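You operate a simulated robot arm through the tools that you are given. There is no shell and no other tool. Be economical: measure what you need, move in short steps, check, and stop when the job is done.

The job below is to be done with a simulated robot arm. You get a single attempt, and the scene is never put back.

JOB
Join the black channel to the steel block in the welding jig.
Fine: screen shut, then table switched on; one good spot by one pull of the spot lever; then table off, gas lever shut, screen left shut. Leave the other channels. Where these are worked on the way, their far stop is far enough and under half their travel is too little: table switch.

It is judged by the outcome, as a careful person would: the job done as asked, and still so three seconds after it is handed in. It fails if anything else is knocked over, pushed out of place, dropped, spilled or broken.

ROBOT AND FRAMES
A 7-joint arm with a two-finger parallel gripper, fixed in place. Base frame: the origin is at the foot of the arm, x ahead of it, y to its left, z up; the work surface is at about z = 840. Units: mm, degrees, N and s.
With the tool pointing down near the work surface it reaches from about 300 to 700 mm from the base axis. Its first joint turns from -66.0 to 66.0 degrees. Payload 1.57 kg.
The TCP is the grasp point between the finger pads, 30 mm short of the fingertips. In the tool frame z runs along the fingers and y along their closing line. The gripper opens to 110 mm. The fingers are 24 mm wide and 12 mm thick; the gripper's body (48 by 112 mm) begins 78 mm behind the TCP.
Orientation is told as [roll, pitch, yaw] about the base's x, y, z axes, in that order, counted from this pose: with the fingers straight down and closing along the base's y, the tool's x points along the base's -x, its y along +y and its z along -z.

CONTROLS
- The arm moves only by the tool servo_tool. Its argument "commands" is a list that holds one entry, the list of rows, each a list of 7 numbers: the shift along the base's x, y, z in mm, then the turn, a rotation vector about the base's x, y, z in degrees, then the opening, from 0 (shut) to 1 (fully open). In form: [[[dx, dy, dz, rx, ry, rz, grip], ...]]. A call has 1 to 8 rows; each row shifts and turns the commanded pose from where the row before left it. Each row takes 0.2 s and may step no farther than 50 mm and 8.6 degrees from the row before; otherwise, or with a gripper value out of range, the whole call is refused. Where a pose cannot be reached the arm comes as near as it can. A force on the tool above 80 N (or 10 N above the force at the start of the call, whichever is more), or a blocked arm, ends the call early, and 0.2 s more pass. Each finger travels about 108 mm/s and halts on what it meets, pressing with about 22 N; the grip force reading is that of the motor and also rises with nothing between the fingers. The clock runs only during rows and for 0.2 s after the last one: add rows that do not move to give the fingers time. The reply holds the time, the measured pose of the TCP, the force on the tool along the base axes, the opening and the grip force, in the units named above and with some noise, with the torque about the TCP (base axes, N m) and any sound that the robot's microphone picked up.
- Cameras (640 x 400 px; columns grow to the right, rows downward): "scene" is fixed at [173.2, -395.6, 1415.6]; the picture's right is [0.70, -0.71, 0.00], its down [-0.33, -0.33, -0.88] and it looks along [0.63, 0.62, -0.47] (base axes); focal length 298 px, centre (320, 200). "wrist" rides on the gripper at [70, 16, -141] in the tool frame; the picture's right is [-0.23, 0.97, 0.00], its down [-0.86, -0.20, -0.48] and it looks along [-0.47, -0.11, 0.88] (tool axes); focal length 222 px, centre (320, 200). There is no depth. A picture from a camera that has moved, and an enlarged one, comes with that camera's place and axes in the base frame and with its lens.
- camera(camera): a new picture of that camera. It takes no simulated time.
- inspect(camera, box): a new picture of the part [left, top, right, bottom] of that camera's present view, enlarged. It takes no simulated time.
- hand_in(): hands the job in; it is judged then, once.

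Work in short steps. Places have to be worked out from the pictures, the camera data and where the tool is seen: move nearer, look again, correct. Check each grasp and each placing, and mend what went wrong. You have 120 turns and 64 pictures in all, those below and enlarged ones among them. Open the gripper and draw the arm clear of the work before you hand the job in, unless the task says otherwise; then end with one line.

The tools are called after "Request:" as a command line: name --argument value ..., lists and objects as JSON in quotes. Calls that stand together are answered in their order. servo_tool: Moves the arm, as the interface text tells. Its arguments: {"type":"object","properties":{"commands":{"type":"array","items":{"type":"array","items":{"type":"array","items":{"type":"number"}}}}},"required":["commands"]} The other tools are called the same way: camera (camera) takes a picture; inspect (camera, box) takes an enlarged picture of a part of a camera's view; hand_in () hands the job in.

At the start:

```text
time: 0.0
position: [353.4, -74.3, 1303.5]
ee_rot: [0.1, 0.0, 0.1]
wrist_force: [0.3, 0.1, -0.2]
moment: [0.01, -0.04, 0.03]
opening: 109.8
finger_force: 0.1
```

scene: 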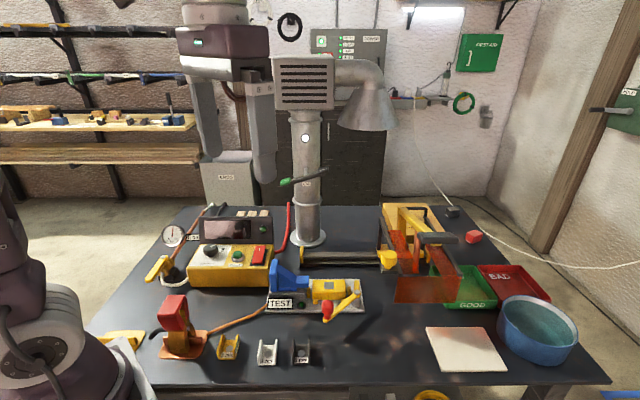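
wrist: 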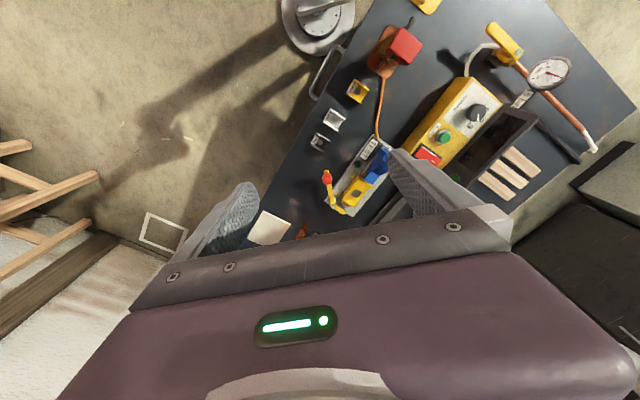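

I start by enlarging the main parts of the scene to identify the parts and controls.

Request:
inspect --camera "scene" --box '[140, 200, 380, 370]'

Request:
inspect --camera "scene" --box '[360, 180, 600, 350]'

Request:
inspect --camera "wrist" --box '[300, 0, 640, 240]'

```text
2.35 times, centred on (260, 285) of scene
camera zoom: at [173.2, -395.6, 1415.6], right [0.7, -0.71, 0.0], down [-0.33, -0.33, -0.88], along [0.63, 0.62, -0.47], focal length 700 px, centre (461, 0)
```

zoom: 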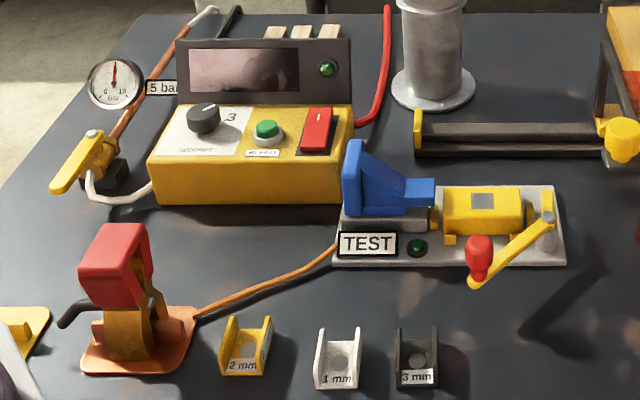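

```text
2.35 times, centred on (480, 265) of scene
camera zoom: at [173.2, -395.6, 1415.6], right [0.7, -0.71, 0.0], down [-0.33, -0.33, -0.88], along [0.63, 0.62, -0.47], focal length 700 px, centre (-56, 47)
```

zoom: 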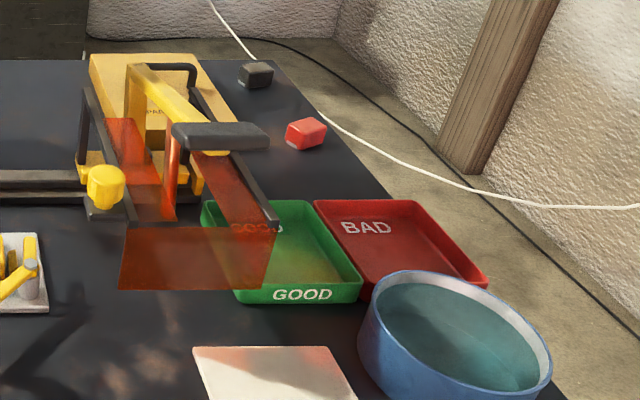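

```text
1.67 times, centred on (470, 120) of wrist
camera zoom: at [283.7, -56.2, 1444.8], right [0.23, 0.97, 0.0], down [0.86, -0.2, 0.48], along [0.47, -0.11, -0.88], focal length 370 px, centre (70, 333)
```

zoom: 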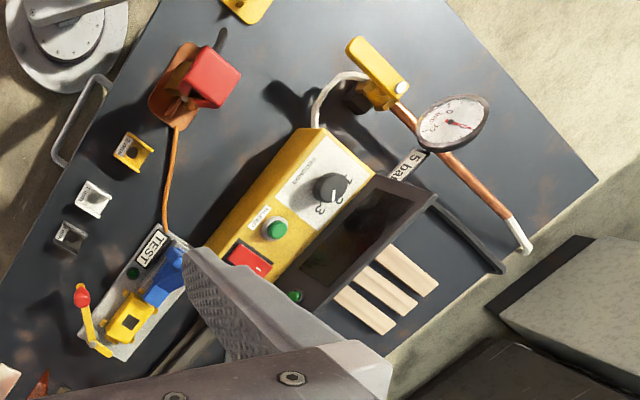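

I need finer details of labels and mechanisms, so I zoom further.

Request:
inspect --camera "scene" --box '[180, 205, 280, 285]'

Request:
inspect --camera "scene" --box '[260, 255, 370, 325]'

Request:
inspect --camera "scene" --box '[370, 195, 490, 305]'

Request:
inspect --camera "scene" --box '[90, 280, 220, 370]'

Request:
inspect --camera "scene" --box '[210, 320, 330, 380]'

Request:
inspect --camera "scene" --box '[270, 20, 400, 250]'

```text
5.00 times, centred on (230, 245) of scene
camera zoom: at [173.2, -395.6, 1415.6], right [0.7, -0.71, 0.0], down [-0.33, -0.33, -0.88], along [0.63, 0.62, -0.47], focal length 1488 px, centre (770, -25)
```

zoom: 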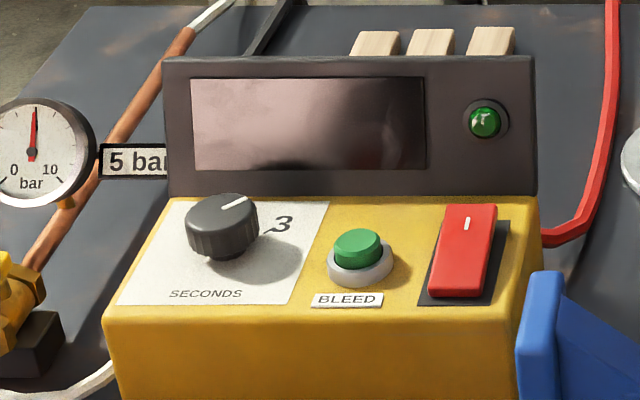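

```text
5.71 times, centred on (315, 290) of scene
camera zoom: at [173.2, -395.6, 1415.6], right [0.7, -0.71, 0.0], down [-0.33, -0.33, -0.88], along [0.63, 0.62, -0.47], focal length 1700 px, centre (349, -314)
```

zoom: 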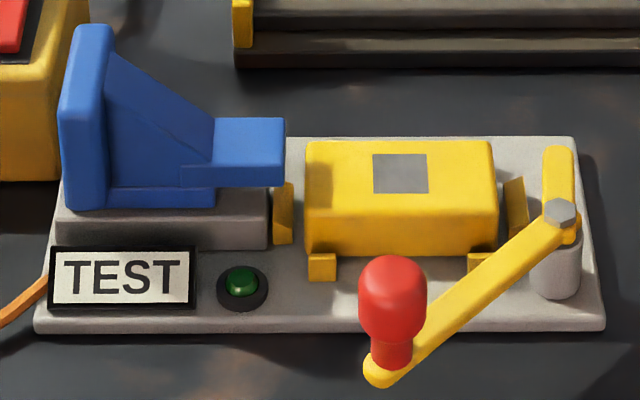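

```text
3.64 times, centred on (430, 250) of scene
camera zoom: at [173.2, -395.6, 1415.6], right [0.7, -0.71, 0.0], down [-0.33, -0.33, -0.88], along [0.63, 0.62, -0.47], focal length 1082 px, centre (-80, 18)
```

zoom: 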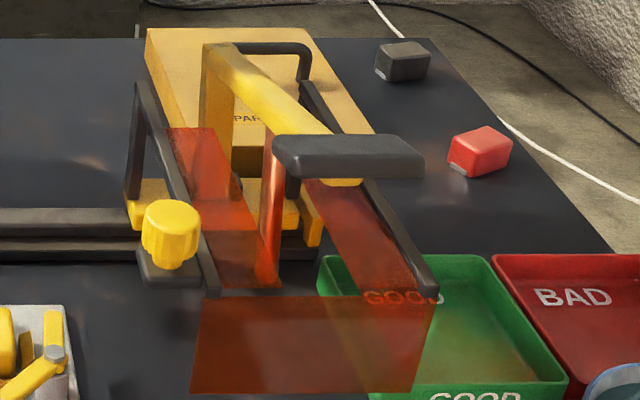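

```text
4.44 times, centred on (155, 325) of scene
camera zoom: at [173.2, -395.6, 1415.6], right [0.7, -0.71, 0.0], down [-0.33, -0.33, -0.88], along [0.63, 0.62, -0.47], focal length 1323 px, centre (1053, -356)
```

zoom: 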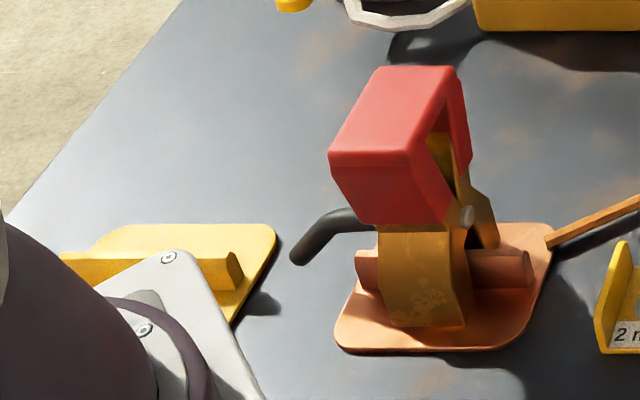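

```text
5.33 times, centred on (270, 350) of scene
camera zoom: at [173.2, -395.6, 1415.6], right [0.7, -0.71, 0.0], down [-0.33, -0.33, -0.88], along [0.63, 0.62, -0.47], focal length 1587 px, centre (587, -600)
```

zoom: 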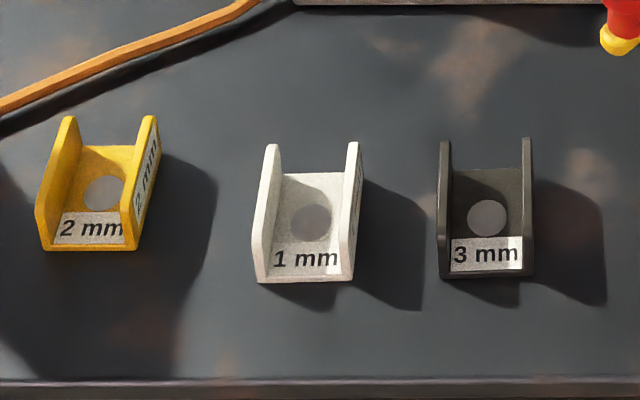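

```text
1.74 times, centred on (335, 135) of scene
camera zoom: at [173.2, -395.6, 1415.6], right [0.7, -0.71, 0.0], down [-0.33, -0.33, -0.88], along [0.63, 0.62, -0.47], focal length 518 px, centre (294, 313)
```

zoom: 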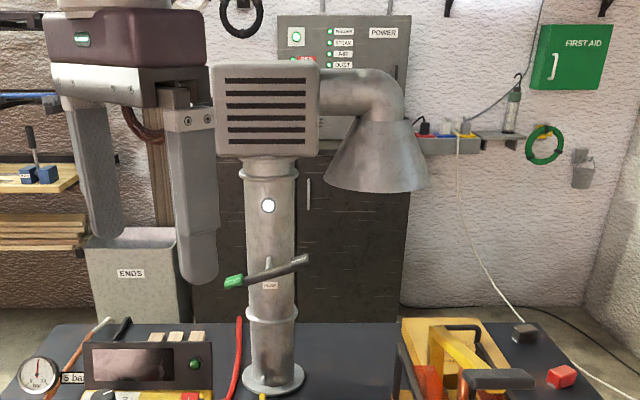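

The channels, timer/control box, gas lever and TEST fixture are in view, but the machine behind the orange screens is unclear. I move forward to look at it with the wrist camera.

Request:
servo_tool --commands '[[[40, 0, -15, 0, 0, 0, 1], [45, 0, -15, 0, 0, 0, 1], [45, 0, -15, 0, 0, 0, 1], [45, 0, -15, 0, 0, 0, 1], [45, 0, -15, 0, 0, 0, 1], [20, 0, 0, 0, 0, 0, 1]]]'

Request:
camera --camera "wrist"

```text
time: 1.4
position: [569.9, -78.8, 1230.7]
ee_rot: [-0.3, 0.3, 0.3]
wrist_force: [0.0, -0.3, -0.1]
moment: [-0.01, -0.02, -0.02]
opening: 110.1
finger_force: 0.0
out of reach, approached as far as the arm can: row 5, 6
```

```text
52 pictures are left
camera wrist: at [501.2, -61.0, 1373.9], right [0.22, 0.98, -0.01], down [0.86, -0.19, 0.47], along [0.46, -0.11, -0.88], focal length 222 px, centre (320, 200)
```

wrist: 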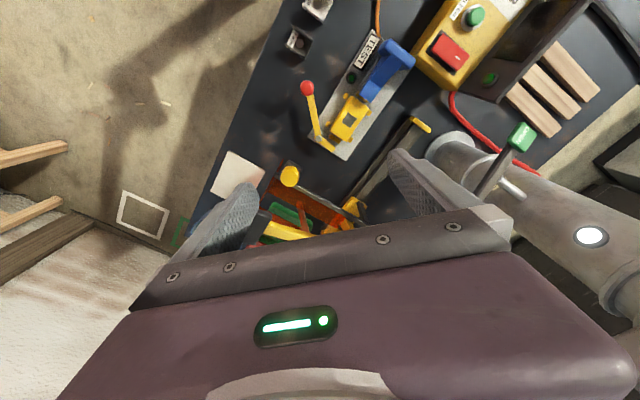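

Request:
inspect --camera "wrist" --box '[260, 0, 460, 125]'

Request:
inspect --camera "wrist" --box '[240, 110, 440, 245]'

```text
3.20 times, centred on (360, 62) of wrist
camera zoom: at [501.2, -61.0, 1373.9], right [0.22, 0.98, -0.01], down [0.86, -0.19, 0.47], along [0.46, -0.11, -0.88], focal length 711 px, centre (192, 640)
```

zoom: 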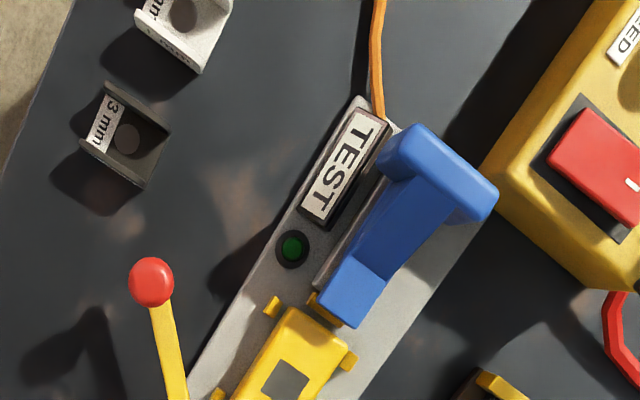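

```text
2.96 times, centred on (340, 178) of wrist
camera zoom: at [501.2, -61.0, 1373.9], right [0.22, 0.98, -0.01], down [0.86, -0.19, 0.47], along [0.46, -0.11, -0.88], focal length 658 px, centre (261, 267)
```

zoom: 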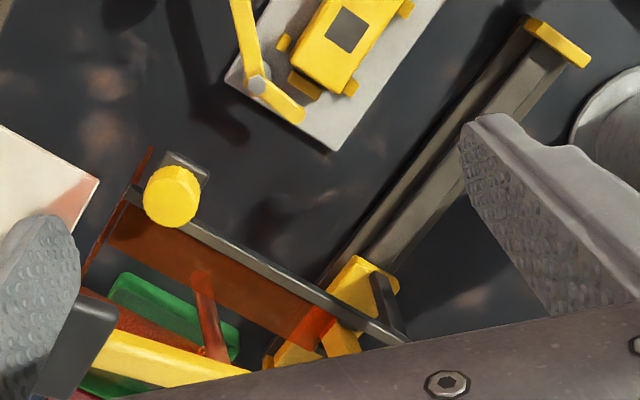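

The screen frame seems to slide along the rail over the TEST jig. I tilt the tool to look further forward at the right-hand machine and the screen.

Request:
servo_tool --commands '[[[-10, 0, 0, 0, -8.5, 0, 1], [0, 0, 0, 0, -8.5, 0, 1], [0, 0, 0, 0, -8.5, 0, 1], [0, -20, 0, 0, -8.5, 0, 1], [0, -20, 0, 0, -4, 0, 1]]]'

Request:
camera --camera "wrist"

```text
time: 2.6
position: [558.6, -115.4, 1228.5]
ee_rot: [0.1, -38.1, -0.1]
wrist_force: [-0.2, 0.6, -0.4]
moment: [-0.01, -0.02, 0.03]
opening: 109.8
finger_force: 0.0
```

```text
49 pictures are left
camera wrist: at [416.6, -97.8, 1298.1], right [0.18, 0.97, 0.14], down [0.38, -0.2, 0.9], along [0.91, -0.11, -0.4], focal length 222 px, centre (320, 200)
```

wrist: 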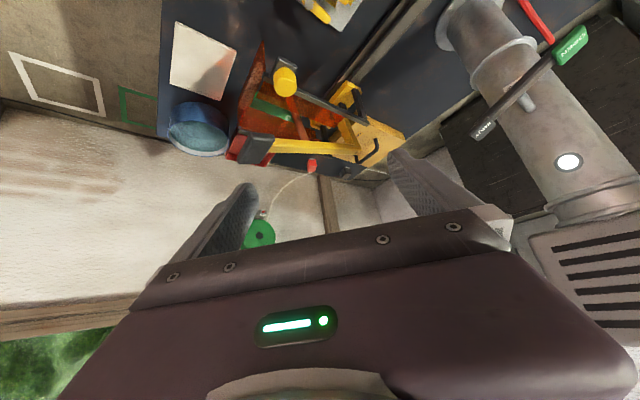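

Request:
inspect --camera "wrist" --box '[215, 0, 415, 190]'

Request:
inspect --camera "wrist" --box '[440, 0, 600, 140]'

```text
2.11 times, centred on (315, 95) of wrist
camera zoom: at [416.6, -97.8, 1298.1], right [0.18, 0.97, 0.14], down [0.38, -0.2, 0.9], along [0.91, -0.11, -0.4], focal length 468 px, centre (330, 421)
```

zoom: 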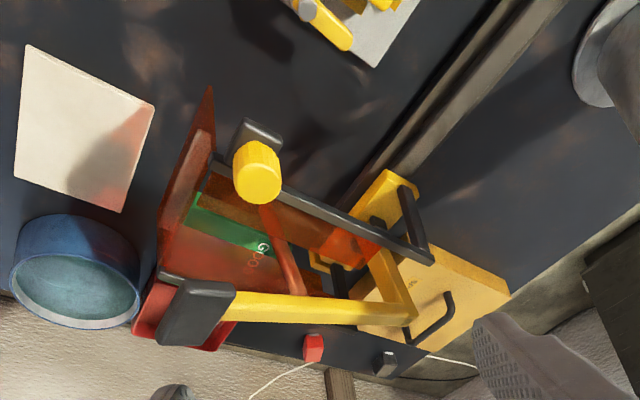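

```text
2.86 times, centred on (520, 70) of wrist
camera zoom: at [416.6, -97.8, 1298.1], right [0.18, 0.97, 0.14], down [0.38, -0.2, 0.9], along [0.91, -0.11, -0.4], focal length 635 px, centre (-251, 571)
```

zoom: 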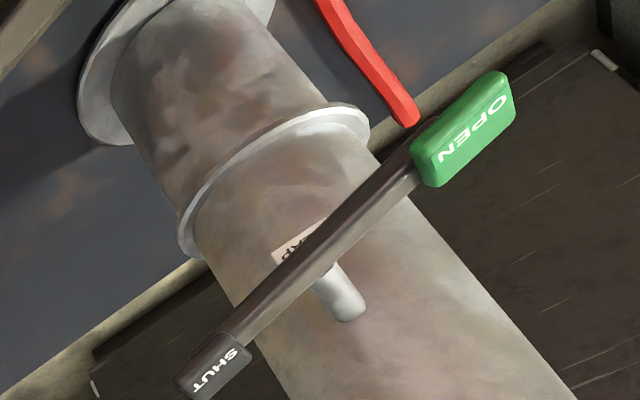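

I now go lower with the tilt to see the TEST jig, the channels and the lever closely.

Request:
servo_tool --commands '[[[-20, 14, -40, 0, 0, 0, 1], [-20, 14, -40, 0, 0, 0, 1], [-20, 14, -40, 0, 0, 0, 1], [-20, 14, -40, 0, 0, 0, 1], [0, 0, -10, 0, 0, 0, 1]]]'

Request:
camera --camera "wrist"

Request:
inspect --camera "wrist" --box '[220, 0, 440, 140]'

```text
time: 3.8
position: [477.2, -56.9, 1061.1]
ee_rot: [0.0, -38.0, 0.1]
wrist_force: [0.1, -0.4, -0.1]
moment: [-0.01, 0.03, 0.0]
opening: 109.8
finger_force: 0.0
```

```text
46 pictures are left
camera wrist: at [335.9, -40.0, 1130.6], right [0.18, 0.97, 0.14], down [0.38, -0.2, 0.9], along [0.91, -0.11, -0.4], focal length 222 px, centre (320, 200)
```

wrist: 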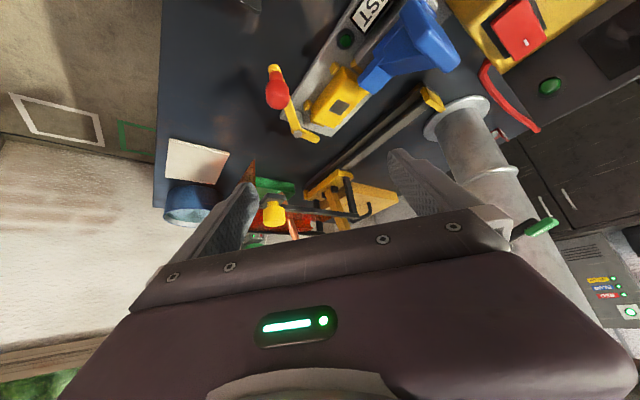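

```text
2.86 times, centred on (330, 70) of wrist
camera zoom: at [335.9, -40.0, 1130.6], right [0.18, 0.97, 0.14], down [0.38, -0.2, 0.9], along [0.91, -0.11, -0.4], focal length 635 px, centre (291, 571)
```

zoom: 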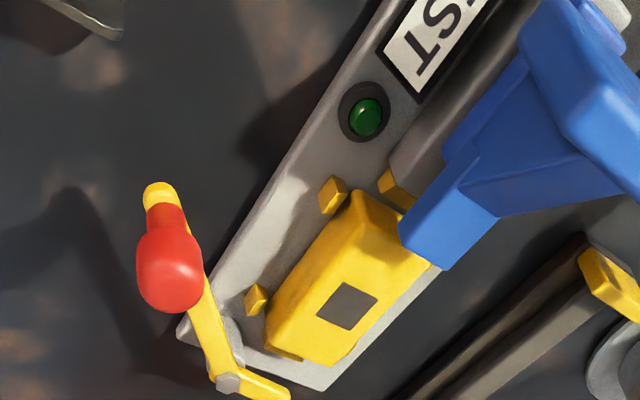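

The jig is a yellow block nest with a blue head and a red-knob lever. Next I look at the control box dial and rocker.

Request:
servo_tool --commands '[[[-10, 48, 0, 0, 0, 0, 1], [-10, 48, 0, 0, 0, 0, 1], [-10, 48, 0, 0, 0, 0, 1], [-10, 48, 0, 0, 0, 0, 1]]]'

Request:
camera --camera "wrist"

Request:
inspect --camera "wrist" --box '[300, 0, 480, 120]'

```text
time: 4.8
position: [442.3, 137.0, 1054.3]
ee_rot: [-0.1, -38.0, 0.1]
wrist_force: [-0.4, 1.0, -0.6]
moment: [-0.06, 0.0, -0.01]
opening: 109.9
finger_force: 0.0
```

```text
44 pictures are left
camera wrist: at [299.7, 153.8, 1124.3], right [0.18, 0.97, 0.14], down [0.38, -0.2, 0.9], along [0.91, -0.11, -0.41], focal length 222 px, centre (320, 200)
```

wrist: 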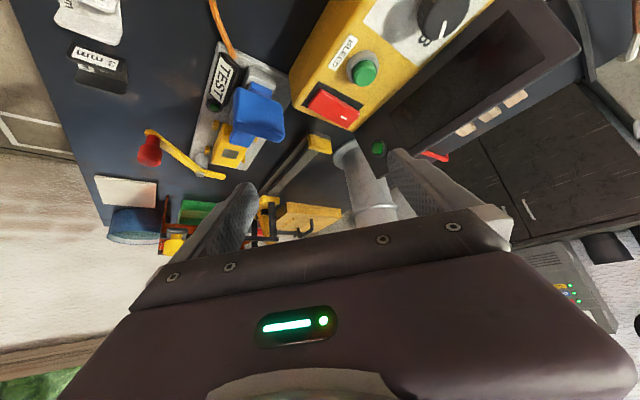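

```text
3.33 times, centred on (390, 60) of wrist
camera zoom: at [299.7, 153.8, 1124.3], right [0.18, 0.97, 0.14], down [0.38, -0.2, 0.9], along [0.91, -0.11, -0.41], focal length 740 px, centre (87, 667)
```

zoom: 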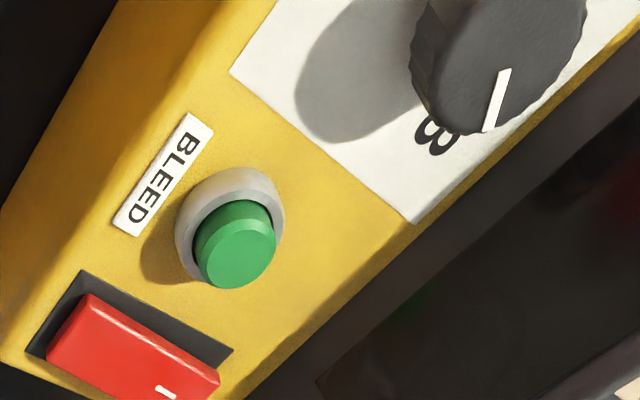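

I straighten the tool and pull back to see the knob scale, gas lever and red clamp from above.

Request:
servo_tool --commands '[[[-15, 5, 20, 0, 8, 0, 1], [-15, 5, 20, 0, 8, 0, 1], [-15, 5, 20, 0, 8, 0, 1], [-15, 5, 20, 0, 8, 0, 1], [-15, 5, 20, 0, 6, 0, 1]]]'

Request:
camera --camera "wrist"

Request:
inspect --camera "wrist" --box '[320, 0, 540, 140]'

Request:
inspect --camera "wrist" --box '[180, 0, 360, 120]'

```text
time: 6.0
position: [363.7, 161.8, 1157.4]
ee_rot: [0.0, 0.2, 0.0]
wrist_force: [-1.1, 1.1, 0.4]
moment: [-0.03, 0.02, 0.0]
opening: 109.9
finger_force: 0.0
```

```text
42 pictures are left
camera wrist: at [294.3, 178.3, 1299.6], right [0.23, 0.97, 0.0], down [0.86, -0.2, 0.48], along [0.47, -0.11, -0.88], focal length 222 px, centre (320, 200)
```

wrist: 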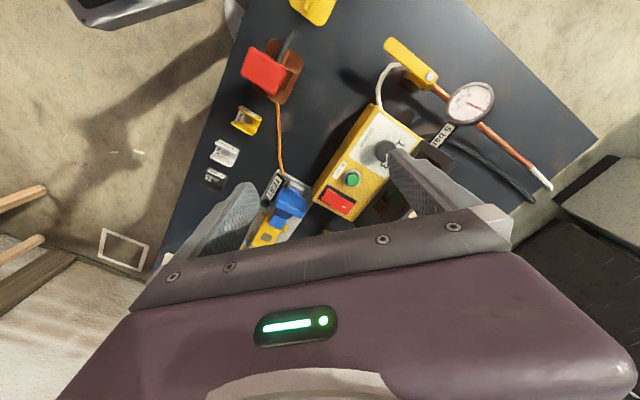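

```text
2.86 times, centred on (430, 70) of wrist
camera zoom: at [294.3, 178.3, 1299.6], right [0.23, 0.97, 0.0], down [0.86, -0.2, 0.48], along [0.47, -0.11, -0.88], focal length 635 px, centre (6, 571)
```

zoom: 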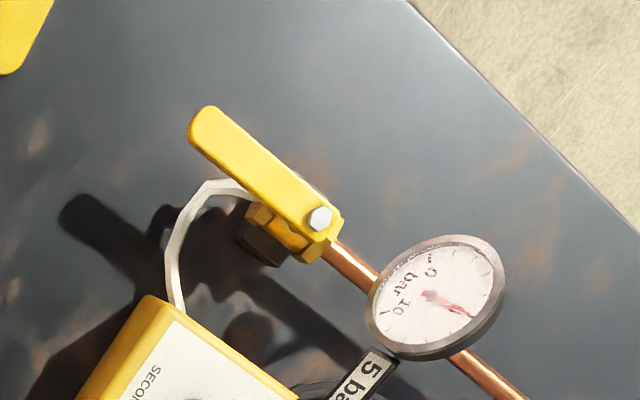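

```text
3.33 times, centred on (270, 60) of wrist
camera zoom: at [294.3, 178.3, 1299.6], right [0.23, 0.97, 0.0], down [0.86, -0.2, 0.48], along [0.47, -0.11, -0.88], focal length 740 px, centre (487, 667)
```

zoom: 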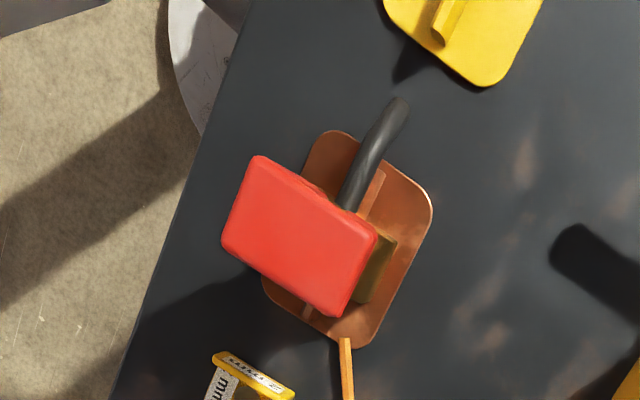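

Request:
inspect --camera "wrist" --box '[310, 95, 430, 220]'

Request:
inspect --camera "scene" --box '[375, 195, 475, 265]'

```text
3.20 times, centred on (370, 158) of wrist
camera zoom: at [294.3, 178.3, 1299.6], right [0.23, 0.97, 0.0], down [0.86, -0.2, 0.48], along [0.47, -0.11, -0.88], focal length 711 px, centre (160, 336)
```

zoom: 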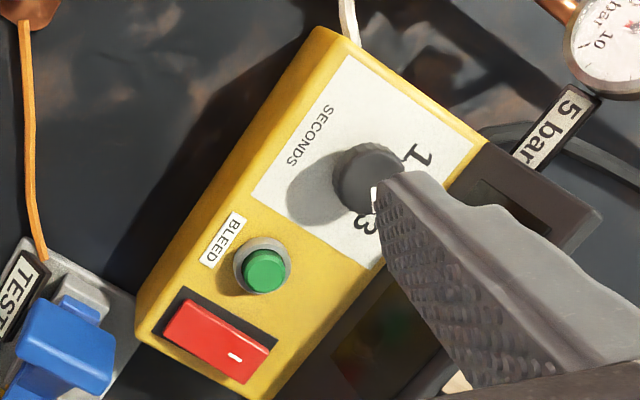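

```text
5.71 times, centred on (425, 230) of scene
camera zoom: at [173.2, -395.7, 1415.6], right [0.7, -0.71, 0.0], down [-0.33, -0.33, -0.88], along [0.63, 0.62, -0.47], focal length 1700 px, centre (-280, 29)
```

zoom: 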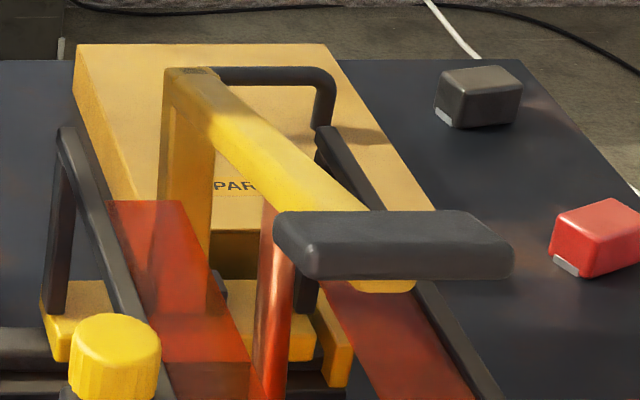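

The gas valve handle lies along the pipe (open, gauge at about 5 bar), the earth clamp is on the copper bar, and the dial points near 3. I still need to understand the arm and black bar at the right, so I go for a closer tilted view.

Request:
servo_tool --commands '[[[24, -40, 0, 0, -5, 0, 1], [24, -40, 0, 0, -5, 0, 1], [24, -40, 0, 0, -5, 0, 1], [24, -40, 0, 0, -5, 0, 1], [24, -40, -10, 0, -5, 0, 1], [24, -40, -10, 0, -5, 0, 1], [24, -40, -10, 0, -4, 0, 1], [24, -40, -10, 0, -4, 0, 1]]]'

Request:
servo_tool --commands '[[[30, -10, -20, 0, 0, 0, 1], [30, -10, -20, 0, 0, 0, 1], [30, 0, 0, 0, 0, 0, 1]]]'

Request:
camera --camera "wrist"

Request:
inspect --camera "wrist" --box '[230, 0, 430, 180]'

```text
time: 7.8
position: [555.2, -163.4, 1121.8]
ee_rot: [0.0, -38.1, 0.1]
wrist_force: [0.1, 0.1, -0.8]
moment: [0.02, 0.0, 0.03]
opening: 110.2
finger_force: 0.1
```

```text
time: 8.6
position: [646.2, -179.7, 1080.3]
ee_rot: [0.0, -38.1, 0.0]
wrist_force: [-0.7, -1.0, -0.4]
moment: [-0.02, -0.01, -0.09]
opening: 110.0
finger_force: 0.1
```

```text
37 pictures are left
camera wrist: at [504.2, -162.5, 1149.6], right [0.18, 0.97, 0.14], down [0.38, -0.2, 0.9], along [0.91, -0.11, -0.4], focal length 222 px, centre (320, 200)
```

wrist: 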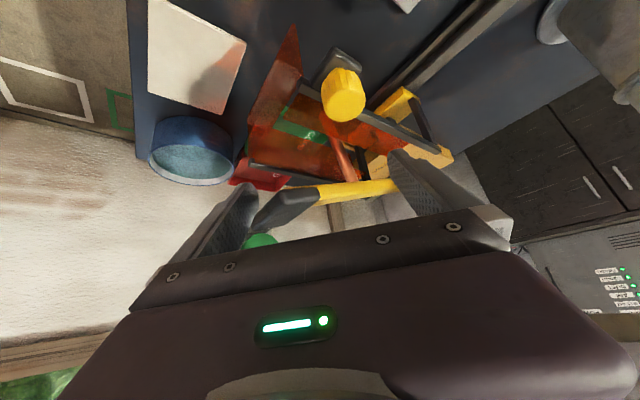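

```text
2.22 times, centred on (330, 90) of wrist
camera zoom: at [504.2, -162.5, 1149.6], right [0.18, 0.97, 0.14], down [0.38, -0.2, 0.9], along [0.91, -0.11, -0.4], focal length 494 px, centre (298, 444)
```

zoom: 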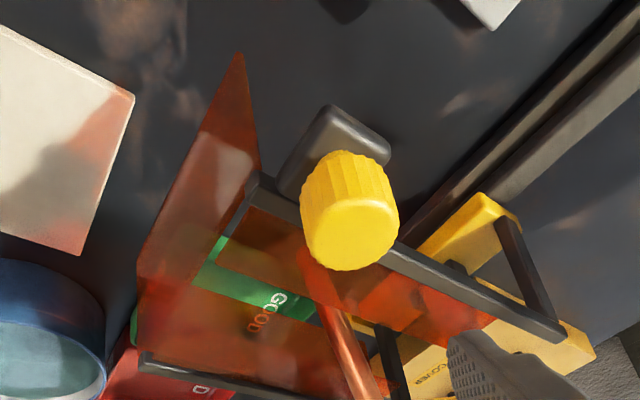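

There's a copper electrode rod hanging under the yellow arm inside the screen: the arm with the black bar looks like the spot lever riding with the screen carriage. Now a close top view of the jig.

Request:
servo_tool --commands '[[[-10, 30, 0, 0, 8, 0, 1], [-5, 30, 0, 0, 8, 0, 1], [0, 30, 0, 0, 8, 0, 1], [0, 30, -20, 0, 8, 0, 1], [0, 33, -30, 0, 6.1, 0, 1]]]'

Request:
camera --camera "wrist"

Request:
inspect --camera "wrist" --box '[220, 0, 440, 160]'

```text
time: 9.2
position: [627.3, -149.1, 1074.8]
ee_rot: [-1.5, -23.9, -1.8]
wrist_force: [-9.8, -11.0, 0.3]
moment: [-0.03, 0.01, -0.71]
opening: 109.9
finger_force: 0.0
stopped in row 2: the force on the tool passed its limit at 94 N (the readings are from after the stop); the commanded pose is now the measured one
```

```text
35 pictures are left
camera wrist: at [507.9, -125.4, 1175.3], right [0.25, 0.97, 0.07], down [0.58, -0.2, 0.79], along [0.78, -0.16, -0.61], focal length 222 px, centre (320, 200)
```

wrist: 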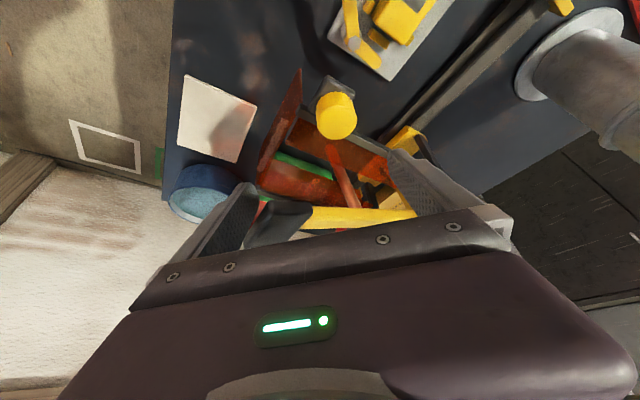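

```text
2.50 times, centred on (330, 80) of wrist
camera zoom: at [507.9, -125.4, 1175.3], right [0.25, 0.97, 0.07], down [0.58, -0.2, 0.79], along [0.78, -0.16, -0.61], focal length 555 px, centre (295, 500)
```

zoom: 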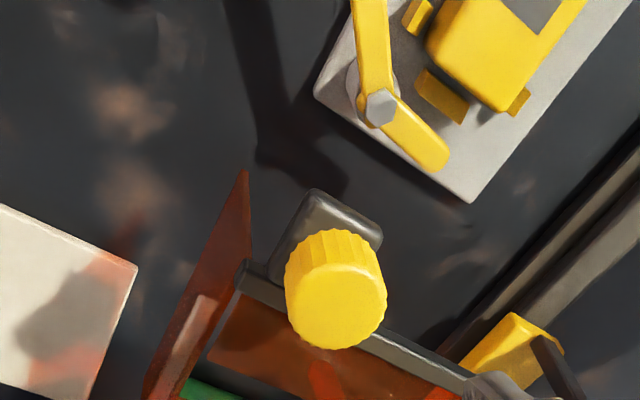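

Contact occurred — probably the finger against the black bar, which is higher than I judged. I check the scene before moving.

Request:
inspect --camera "scene" --box '[250, 120, 490, 310]'

```text
2.11 times, centred on (370, 215) of scene
camera zoom: at [173.0, -396.0, 1415.5], right [0.7, -0.71, 0.0], down [-0.33, -0.33, -0.88], along [0.63, 0.62, -0.47], focal length 626 px, centre (215, 168)
```

zoom: 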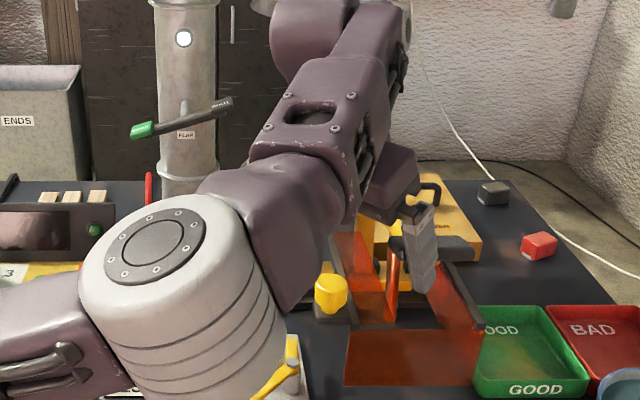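

The right finger's inner face met the bar's near end. I reverse out: back −y slightly, then up and back.

Request:
servo_tool --commands '[[[0, -12, 0, 0, 0, 0, 1], [-10, 0, 25, 0, 0, 0, 1], [-30, 0, 30, 0, 0, 0, 1], [-40, 0, 20, 0, 0, 0, 1]]]'

Request:
inspect --camera "scene" --box '[370, 195, 490, 305]'

```text
time: 10.2
position: [548.5, -159.3, 1147.4]
ee_rot: [-1.4, -24.2, -1.6]
wrist_force: [0.2, -0.3, -0.7]
moment: [0.0, -0.02, 0.01]
opening: 109.5
finger_force: 0.1
```

```text
3.64 times, centred on (430, 250) of scene
camera zoom: at [173.3, -395.6, 1415.6], right [0.7, -0.71, 0.0], down [-0.33, -0.33, -0.88], along [0.63, 0.62, -0.47], focal length 1082 px, centre (-80, 18)
```

zoom: 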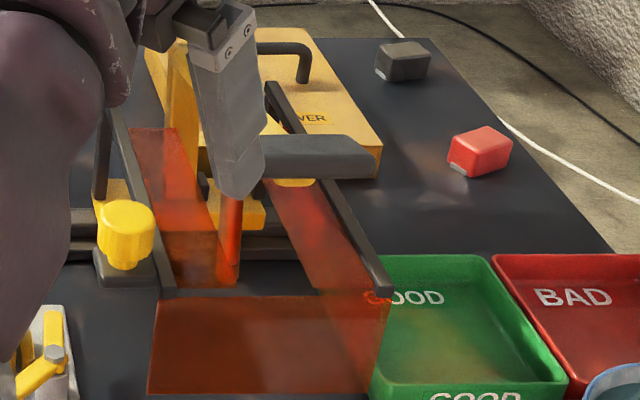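

The screen with its arm slid about 30 mm toward the jig as one unit (it runs on the rail), nothing damaged. So arm = spot lever riding with the screen. Now the jig top view, keeping away from the bar.

Request:
servo_tool --commands '[[[0, 30, 0, 0, 8, 0, 1], [0, 35, 0, 0, 8, 0, 1], [0, 35, 0, 0, 8, 0, 1], [10, 33, 0, 1.4, 0, 1.6, 1], [20, 0, -30, 0, 0, 0, 1], [20, 0, -40, 0, 0, 0, 1]]]'

Request:
inspect --camera "wrist" --box '[200, 0, 500, 190]'

```text
time: 11.6
position: [601.4, -26.1, 1079.8]
ee_rot: [-0.5, -0.1, 0.2]
wrist_force: [0.3, 0.0, 0.0]
moment: [-0.01, 0.05, 0.02]
opening: 109.8
finger_force: 0.1
```

```text
2.11 times, centred on (350, 95) of wrist
camera zoom: at [531.4, -8.5, 1221.9], right [0.22, 0.97, -0.01], down [0.85, -0.19, 0.48], along [0.47, -0.12, -0.88], focal length 468 px, centre (257, 421)
```

zoom: 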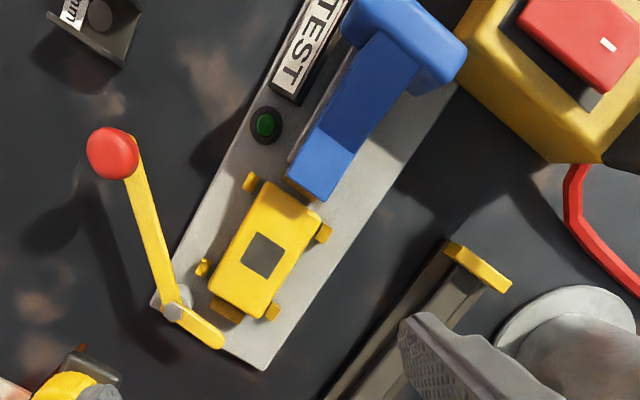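

The jig lies along u=(.707,−.707); block top centre about (588,−22,878), and the electrode's path lines up with it once the screen is shut. Black channel is near (431,−89), its walls facing u. I go above it with yaw +45 and a half-open gripper.

Request:
servo_tool --commands '[[[-28, -10, 0, 0, 0, 7.5, 1], [-28, -10, 0, 0, 0, 7.5, 0.8], [-28, -11, -10, 0, 0, 7.5, 0.6], [-28, -11, -20, 0, 0, 7.5, 0.5], [-29, -11, -20, 0, 0, 7.5, 0.5], [-29, -10, -20, 0, 0, 7.5, 0.5], [0, 0, 0, 0, 0, 0, 0.5]]]'

Request:
camera --camera "wrist"

```text
time: 13.2
position: [428.9, -85.6, 1009.2]
ee_rot: [-0.6, -0.1, 45.1]
wrist_force: [0.5, -0.5, -1.1]
moment: [-0.01, 0.0, 0.03]
opening: 55.1
finger_force: 0.1
```

```text
30 pictures are left
camera wrist: at [366.1, -122.8, 1151.4], right [-0.53, 0.85, -0.01], down [0.74, 0.47, 0.48], along [0.41, 0.25, -0.88], focal length 222 px, centre (320, 200)
```

wrist: 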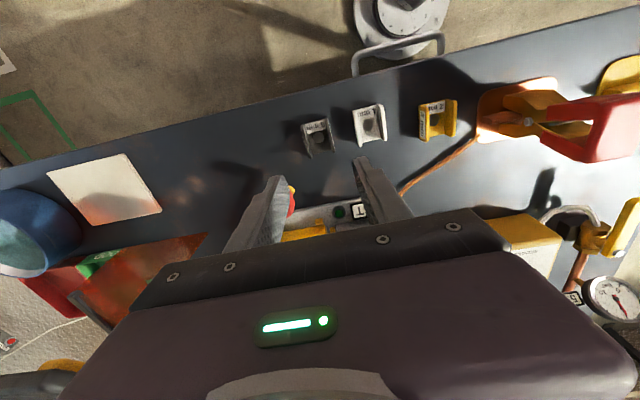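

Request:
inspect --camera "wrist" --box '[270, 100, 390, 180]'

```text
5.00 times, centred on (330, 140) of wrist
camera zoom: at [366.1, -122.8, 1151.4], right [-0.53, 0.85, -0.01], down [0.74, 0.47, 0.48], along [0.41, 0.25, -0.88], focal length 1111 px, centre (270, 500)
```

zoom: 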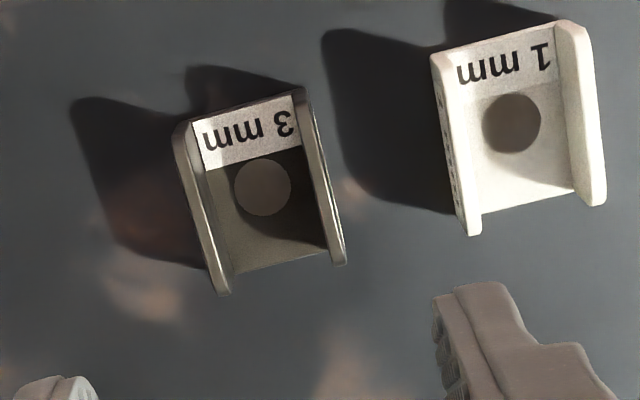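

Channel centre by the enlarged view is (427.5,−87.4), aligned within 1°. I centre, descend to about 36 mm above the table with the TCP, then close gently.

Request:
servo_tool --commands '[[[-1.4, -1.8, -45, 0.6, 0, 0, 0.5], [0, 0, -45, 0, 0, 0, 0.5], [0, 0, -30, 0, 0, 0, 0.5], [0, 0, -13, 0, 0, 0, 0.5], [0, 0, 0, 0, 0, 0, 0.5]]]'

Request:
camera --camera "wrist"

```text
time: 14.2
position: [412.3, -86.0, 894.8]
ee_rot: [-0.5, -0.6, 45.1]
wrist_force: [-6.5, -2.2, 29.6]
moment: [0.21, 0.49, 0.01]
opening: 55.9
finger_force: 0.3
out of reach, approached as far as the arm can: row 1, 2, 3
stopped in row 5: the force on the tool passed its limit at 100 N (the readings are from after the stop); the commanded pose is now the measured one
```

```text
28 pictures are left
camera wrist: at [350.1, -124.1, 1036.3], right [-0.53, 0.85, -0.01], down [0.74, 0.46, 0.49], along [0.42, 0.25, -0.87], focal length 222 px, centre (320, 200)
```

wrist: 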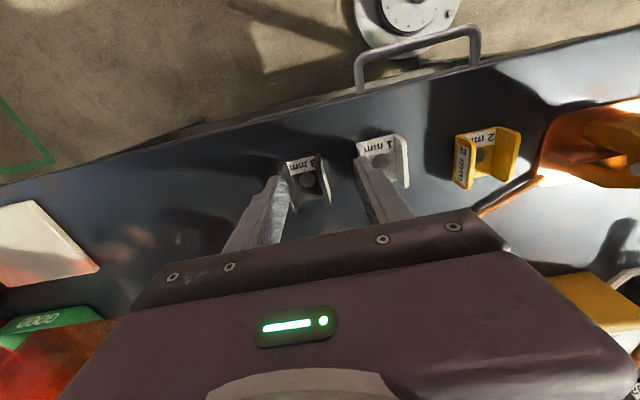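

The arm couldn't follow and drifted −15 mm in x, so a finger landed on the channel's wall top. I lift straight up and check.

Request:
servo_tool --commands '[[[0, 0, 20, 0, 0, 0, 0.5], [0, 0, 30, 0, 0, 0, 0.5], [0, 0, 0, 0, 0, 0, 0.5]]]'

Request:
inspect --camera "scene" --box '[200, 290, 360, 400]'

```text
time: 15.0
position: [413.3, -84.9, 945.5]
ee_rot: [-0.5, -0.7, 45.2]
wrist_force: [0.1, 0.2, 0.5]
moment: [0.02, 0.02, 0.0]
opening: 55.2
finger_force: 0.1
```

```text
3.64 times, centred on (280, 345) of scene
camera zoom: at [173.2, -395.6, 1415.6], right [0.7, -0.71, 0.0], down [-0.33, -0.33, -0.88], along [0.63, 0.62, -0.47], focal length 1082 px, centre (466, -327)
```

zoom: 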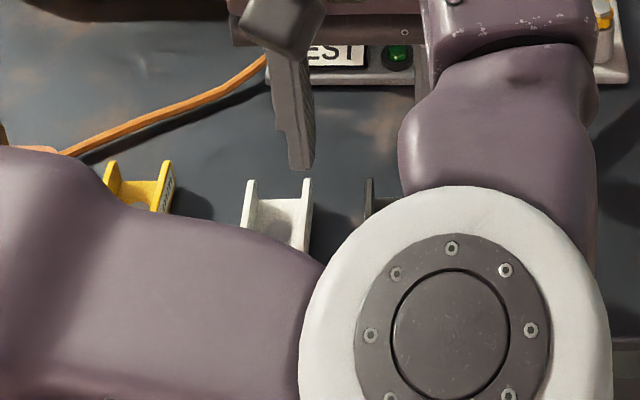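

White and black channels still look in place. The elbow has swung low to the right; I test whether the arm can track back to the channel's centre at this height.

Request:
servo_tool --commands '[[[0, 0, 15, 0, 0, 0, 0.5], [15, -2, 0, 0, 0, 0, 0.5], [0, 0, 0, 0, 0, 0, 0.5]]]'

Request:
servo_tool --commands '[[[0, 0, -10, 0, 0, 0, 0.5], [0, 0, -10, 0, 0, 0, 0.5], [0, 0, -10, 0, 0, 0, 0.5]]]'

```text
time: 15.8
position: [421.9, -86.2, 959.1]
ee_rot: [-0.5, -0.7, 45.0]
wrist_force: [-0.5, -1.0, 0.3]
moment: [-0.02, 0.0, -0.03]
opening: 55.1
finger_force: 0.1
out of reach, approached as far as the arm can: row 2
```

```text
time: 16.6
position: [421.2, -86.5, 930.5]
ee_rot: [-0.6, -0.7, 45.0]
wrist_force: [0.1, 0.6, 0.1]
moment: [0.0, -0.01, 0.01]
opening: 55.2
finger_force: 0.1
```

Request:
servo_tool --commands '[[[3, 0, 0, 0, 0, 0, 0.5], [3, 0, 0, 0, 0, 0, 0.5], [0, 0, 0, 0, 0, 0, 0.5]]]'

Request:
camera --camera "scene"

```text
time: 17.4
position: [421.4, -85.2, 930.2]
ee_rot: [-0.6, -0.6, 44.9]
wrist_force: [-0.3, 0.3, -0.3]
moment: [-0.02, -0.03, -0.02]
opening: 54.9
finger_force: 0.0
out of reach, approached as far as the arm can: row 1, 2
```

```text
26 pictures are left
```

scene: 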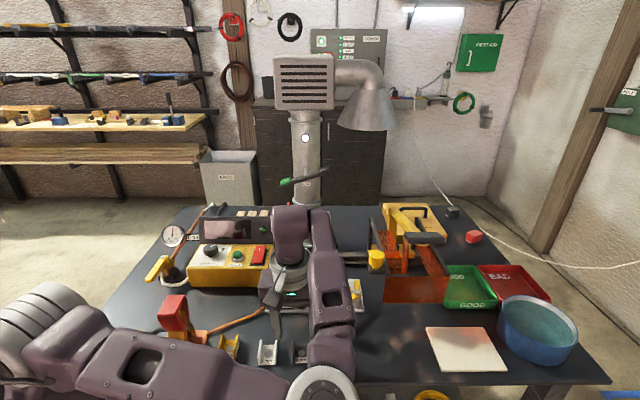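

The arm has got into an awkward elbow-out posture. I return to near the starting pose to restore a good one.

Request:
servo_tool --commands '[[[0, 0, 48, 0, 0, 0, 0.5], [0, 0, 48, 0, 0, -8, 0.5], [0, 0, 48, 0, 0, -8, 0.5], [-10, 0, 48, 0, 0, -8, 0.5], [-20, 0, 45, 0, 0, -8, 0.5], [-20, 5, 45, 0, 0, -8, 0.5], [-20, 5, 45, 0, 0, -5, 0.5], [0, 0, 45, 0, 0, 0, 0.5]]]'

Request:
camera --camera "scene"

```text
time: 19.2
position: [386.4, -30.1, 1282.5]
ee_rot: [-0.5, -0.8, 0.1]
wrist_force: [0.1, 0.7, 0.2]
moment: [0.02, -0.04, 0.01]
opening: 54.9
finger_force: 0.1
out of reach, approached as far as the arm can: row 5, 6, 7, 8
```

```text
25 pictures are left
```

scene: 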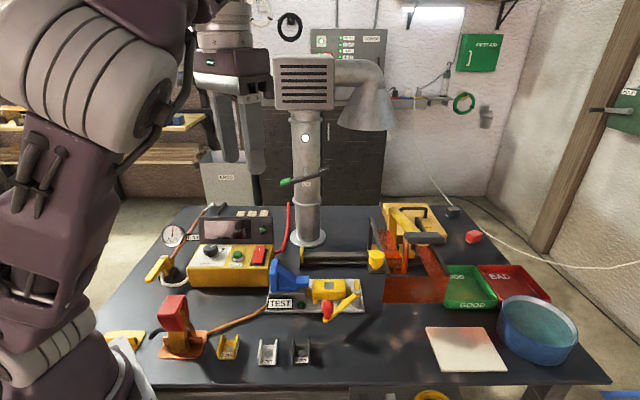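

Request:
servo_tool --commands '[[[-11, -15, 7, 0, 0, 0, 0.5], [-11, -15, 7, 0, 0, 0, 0.5], [-11, -14, 7, 0, 0, 0, 0.5], [0, 0, 0, 0, 0, 0, 0.5]]]'

Request:
servo_tool --commands '[[[20, 0, -45, 0, 0, 7.5, 0.5], [20, 0, -45, 0, 0, 7.5, 0.5], [20, 0, -45, 0, 0, 7.5, 0.5], [14, -5, -45, 0, 0, 7.5, 0.5], [0, -5, -45, 0, 0, 7.5, 0.5], [0, -3, -45, 0, 0, 7.5, 0.5], [0, 0, -20, 0, 0, 0, 0.5]]]'

Request:
camera --camera "scene"

```text
time: 20.2
position: [392.1, -34.9, 1285.2]
ee_rot: [-0.5, -0.6, 0.0]
wrist_force: [-0.7, -1.3, 0.3]
moment: [-0.03, 0.01, -0.01]
opening: 54.8
finger_force: 0.0
out of reach, approached as far as the arm can: row 1, 2, 3
```

```text
time: 21.8
position: [466.3, -50.0, 995.2]
ee_rot: [-0.6, -0.6, 45.2]
wrist_force: [0.0, -0.4, -0.5]
moment: [-0.01, -0.02, -0.03]
opening: 55.0
finger_force: 0.0
```

```text
24 pictures are left
```

scene: 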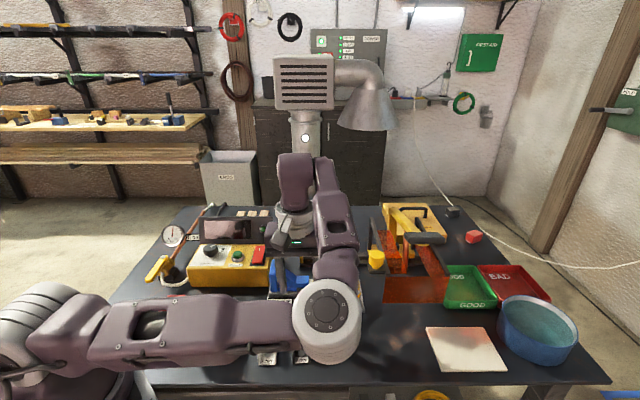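

The elbow still sticks out to the right. I try swinging over to the left side at yaw 0, which should bring the elbow back.

Request:
servo_tool --commands '[[[-5, 20, 40, 0, 0, -7.5, 0.5], [-5, 30, 40, 0, 0, -7.5, 0.5], [-10, 30, 35, 0, 0, -7.5, 0.5], [-10, 30, 35, 0, 0, -7.5, 0.5], [-10, 40, 20, 0, 0, -7.5, 0.5], [-10, 45, 0, 0, 0, -7.5, 0.5], [-10, 45, 0, 0, 0, 0, 0.5]]]'

Request:
servo_tool --commands '[[[0, 0, 0, 0, 8, -8, 0.5], [-10, 0, 0, 0, 8, -8, 0.5], [-10, 0, 0, 0, 0, -8, 0.5], [-10, 0, 20, 0, 0, -8, 0.5], [-10, 0, 20, 0, -8, 0, 0.5], [0, 0, 30, 0, -8, 0, 0.5]]]'

Request:
camera --camera "scene"

```text
refused: row 2 steps farther than a row can; nothing moved
```

```text
refused: row 1 steps farther than a row can; nothing moved
```

```text
23 pictures are left
```

scene: 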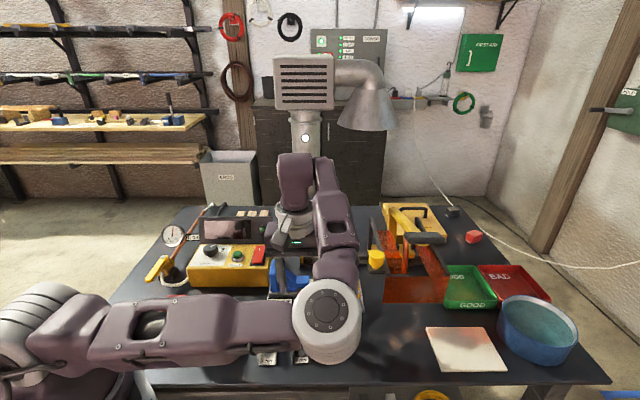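

I resend with shorter steps.

Request:
servo_tool --commands '[[[-5, 20, 35, 0, 0, -7.5, 0.5], [-5, 30, 35, 0, 0, -7.5, 0.5], [-10, 30, 35, 0, 0, -7.5, 0.5], [-10, 30, 35, 0, 0, -7.5, 0.5], [-10, 40, 20, 0, 0, -7.5, 0.5], [-10, 45, 0, 0, 0, -7.5, 0.5], [-10, 45, 0, 0, 0, 0, 0.5]]]'

Request:
servo_tool --commands '[[[0, 0, 0, 0, 0, -8, 0.5], [-10, 0, 0, 0, 0, -8, 0.5], [-10, 0, 0, 0, 0, -8, 0.5], [-10, 0, 20, 0, 0, -8, 0.5], [-10, 0, 20, 0, 0, -8, 0.5], [0, 0, 30, 0, 0, -5, 0.5]]]'

Request:
camera --camera "scene"

```text
time: 23.4
position: [402.7, 191.5, 1150.9]
ee_rot: [-0.5, -0.7, 0.0]
wrist_force: [0.7, 0.7, -1.1]
moment: [-0.02, -0.01, -0.02]
opening: 55.0
finger_force: 0.0
```

```text
time: 24.8
position: [368.3, 189.6, 1224.1]
ee_rot: [-0.6, -0.7, -45.0]
wrist_force: [-0.4, -1.3, 0.4]
moment: [0.02, 0.03, -0.04]
opening: 55.1
finger_force: 0.0
```

```text
22 pictures are left
```

scene: 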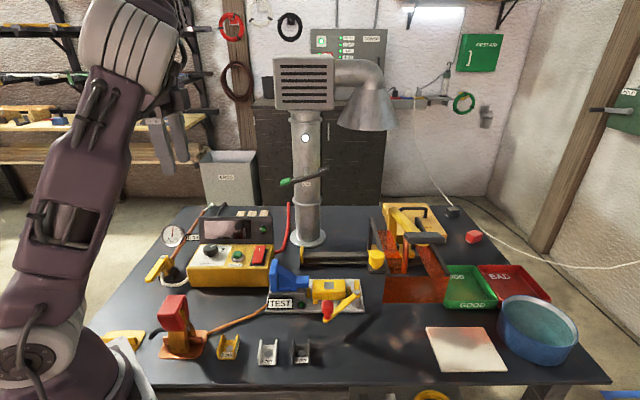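

The posture is more upright now. I move toward the starting pose to check it's reachable.

Request:
servo_tool --commands '[[[0, -40, 10, 0, 0, 7.5, 0.5], [0, -40, 10, 0, 0, 7.5, 0.5], [0, -40, 10, 0, 0, 7.5, 0.5], [0, -40, 10, 0, 0, 7.5, 0.5], [0, -40, 10, 0, 0, 7.5, 0.5], [0, -40, 10, 0, 0, 7.5, 0.5], [0, -24, 10, 0, 0, 0, 0.5]]]'

Request:
servo_tool --commands '[[[10, 0, -40, 0, 0, 7.5, 0.5], [10, 0, -40, 0, 0, 7.5, 0.5], [10, 0, -40, 0, 0, 7.5, 0.5], [10, -5, -40, 0, 0, 7.5, 0.5], [10, -5, -40, 0, 0, 7.5, 0.5], [9, -2, -40, 0, 0, 7.5, 0.5], [0, 0, -40, 0, 0, 0, 0.5]]]'

Request:
camera --camera "scene"

```text
time: 26.4
position: [400.7, -46.7, 1282.2]
ee_rot: [-0.6, -0.7, 0.1]
wrist_force: [-0.3, 0.7, 0.8]
moment: [-0.04, -0.01, 0.01]
opening: 54.9
finger_force: 0.2
out of reach, approached as far as the arm can: row 6, 7
```

```text
time: 28.0
position: [460.1, -57.6, 1005.4]
ee_rot: [-0.6, -0.6, 45.1]
wrist_force: [0.0, 0.1, 0.3]
moment: [0.0, -0.02, -0.03]
opening: 55.0
finger_force: 0.0
```

```text
21 pictures are left
```

scene: 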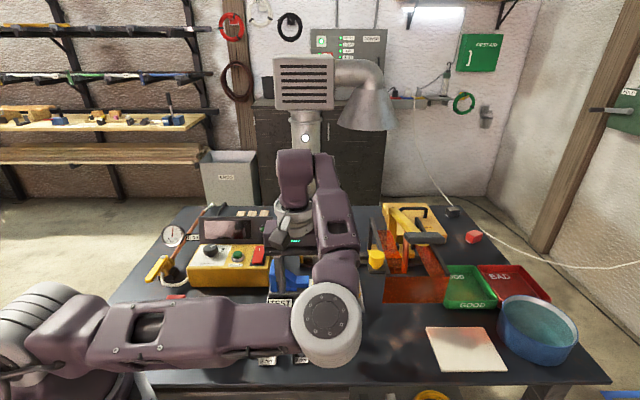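

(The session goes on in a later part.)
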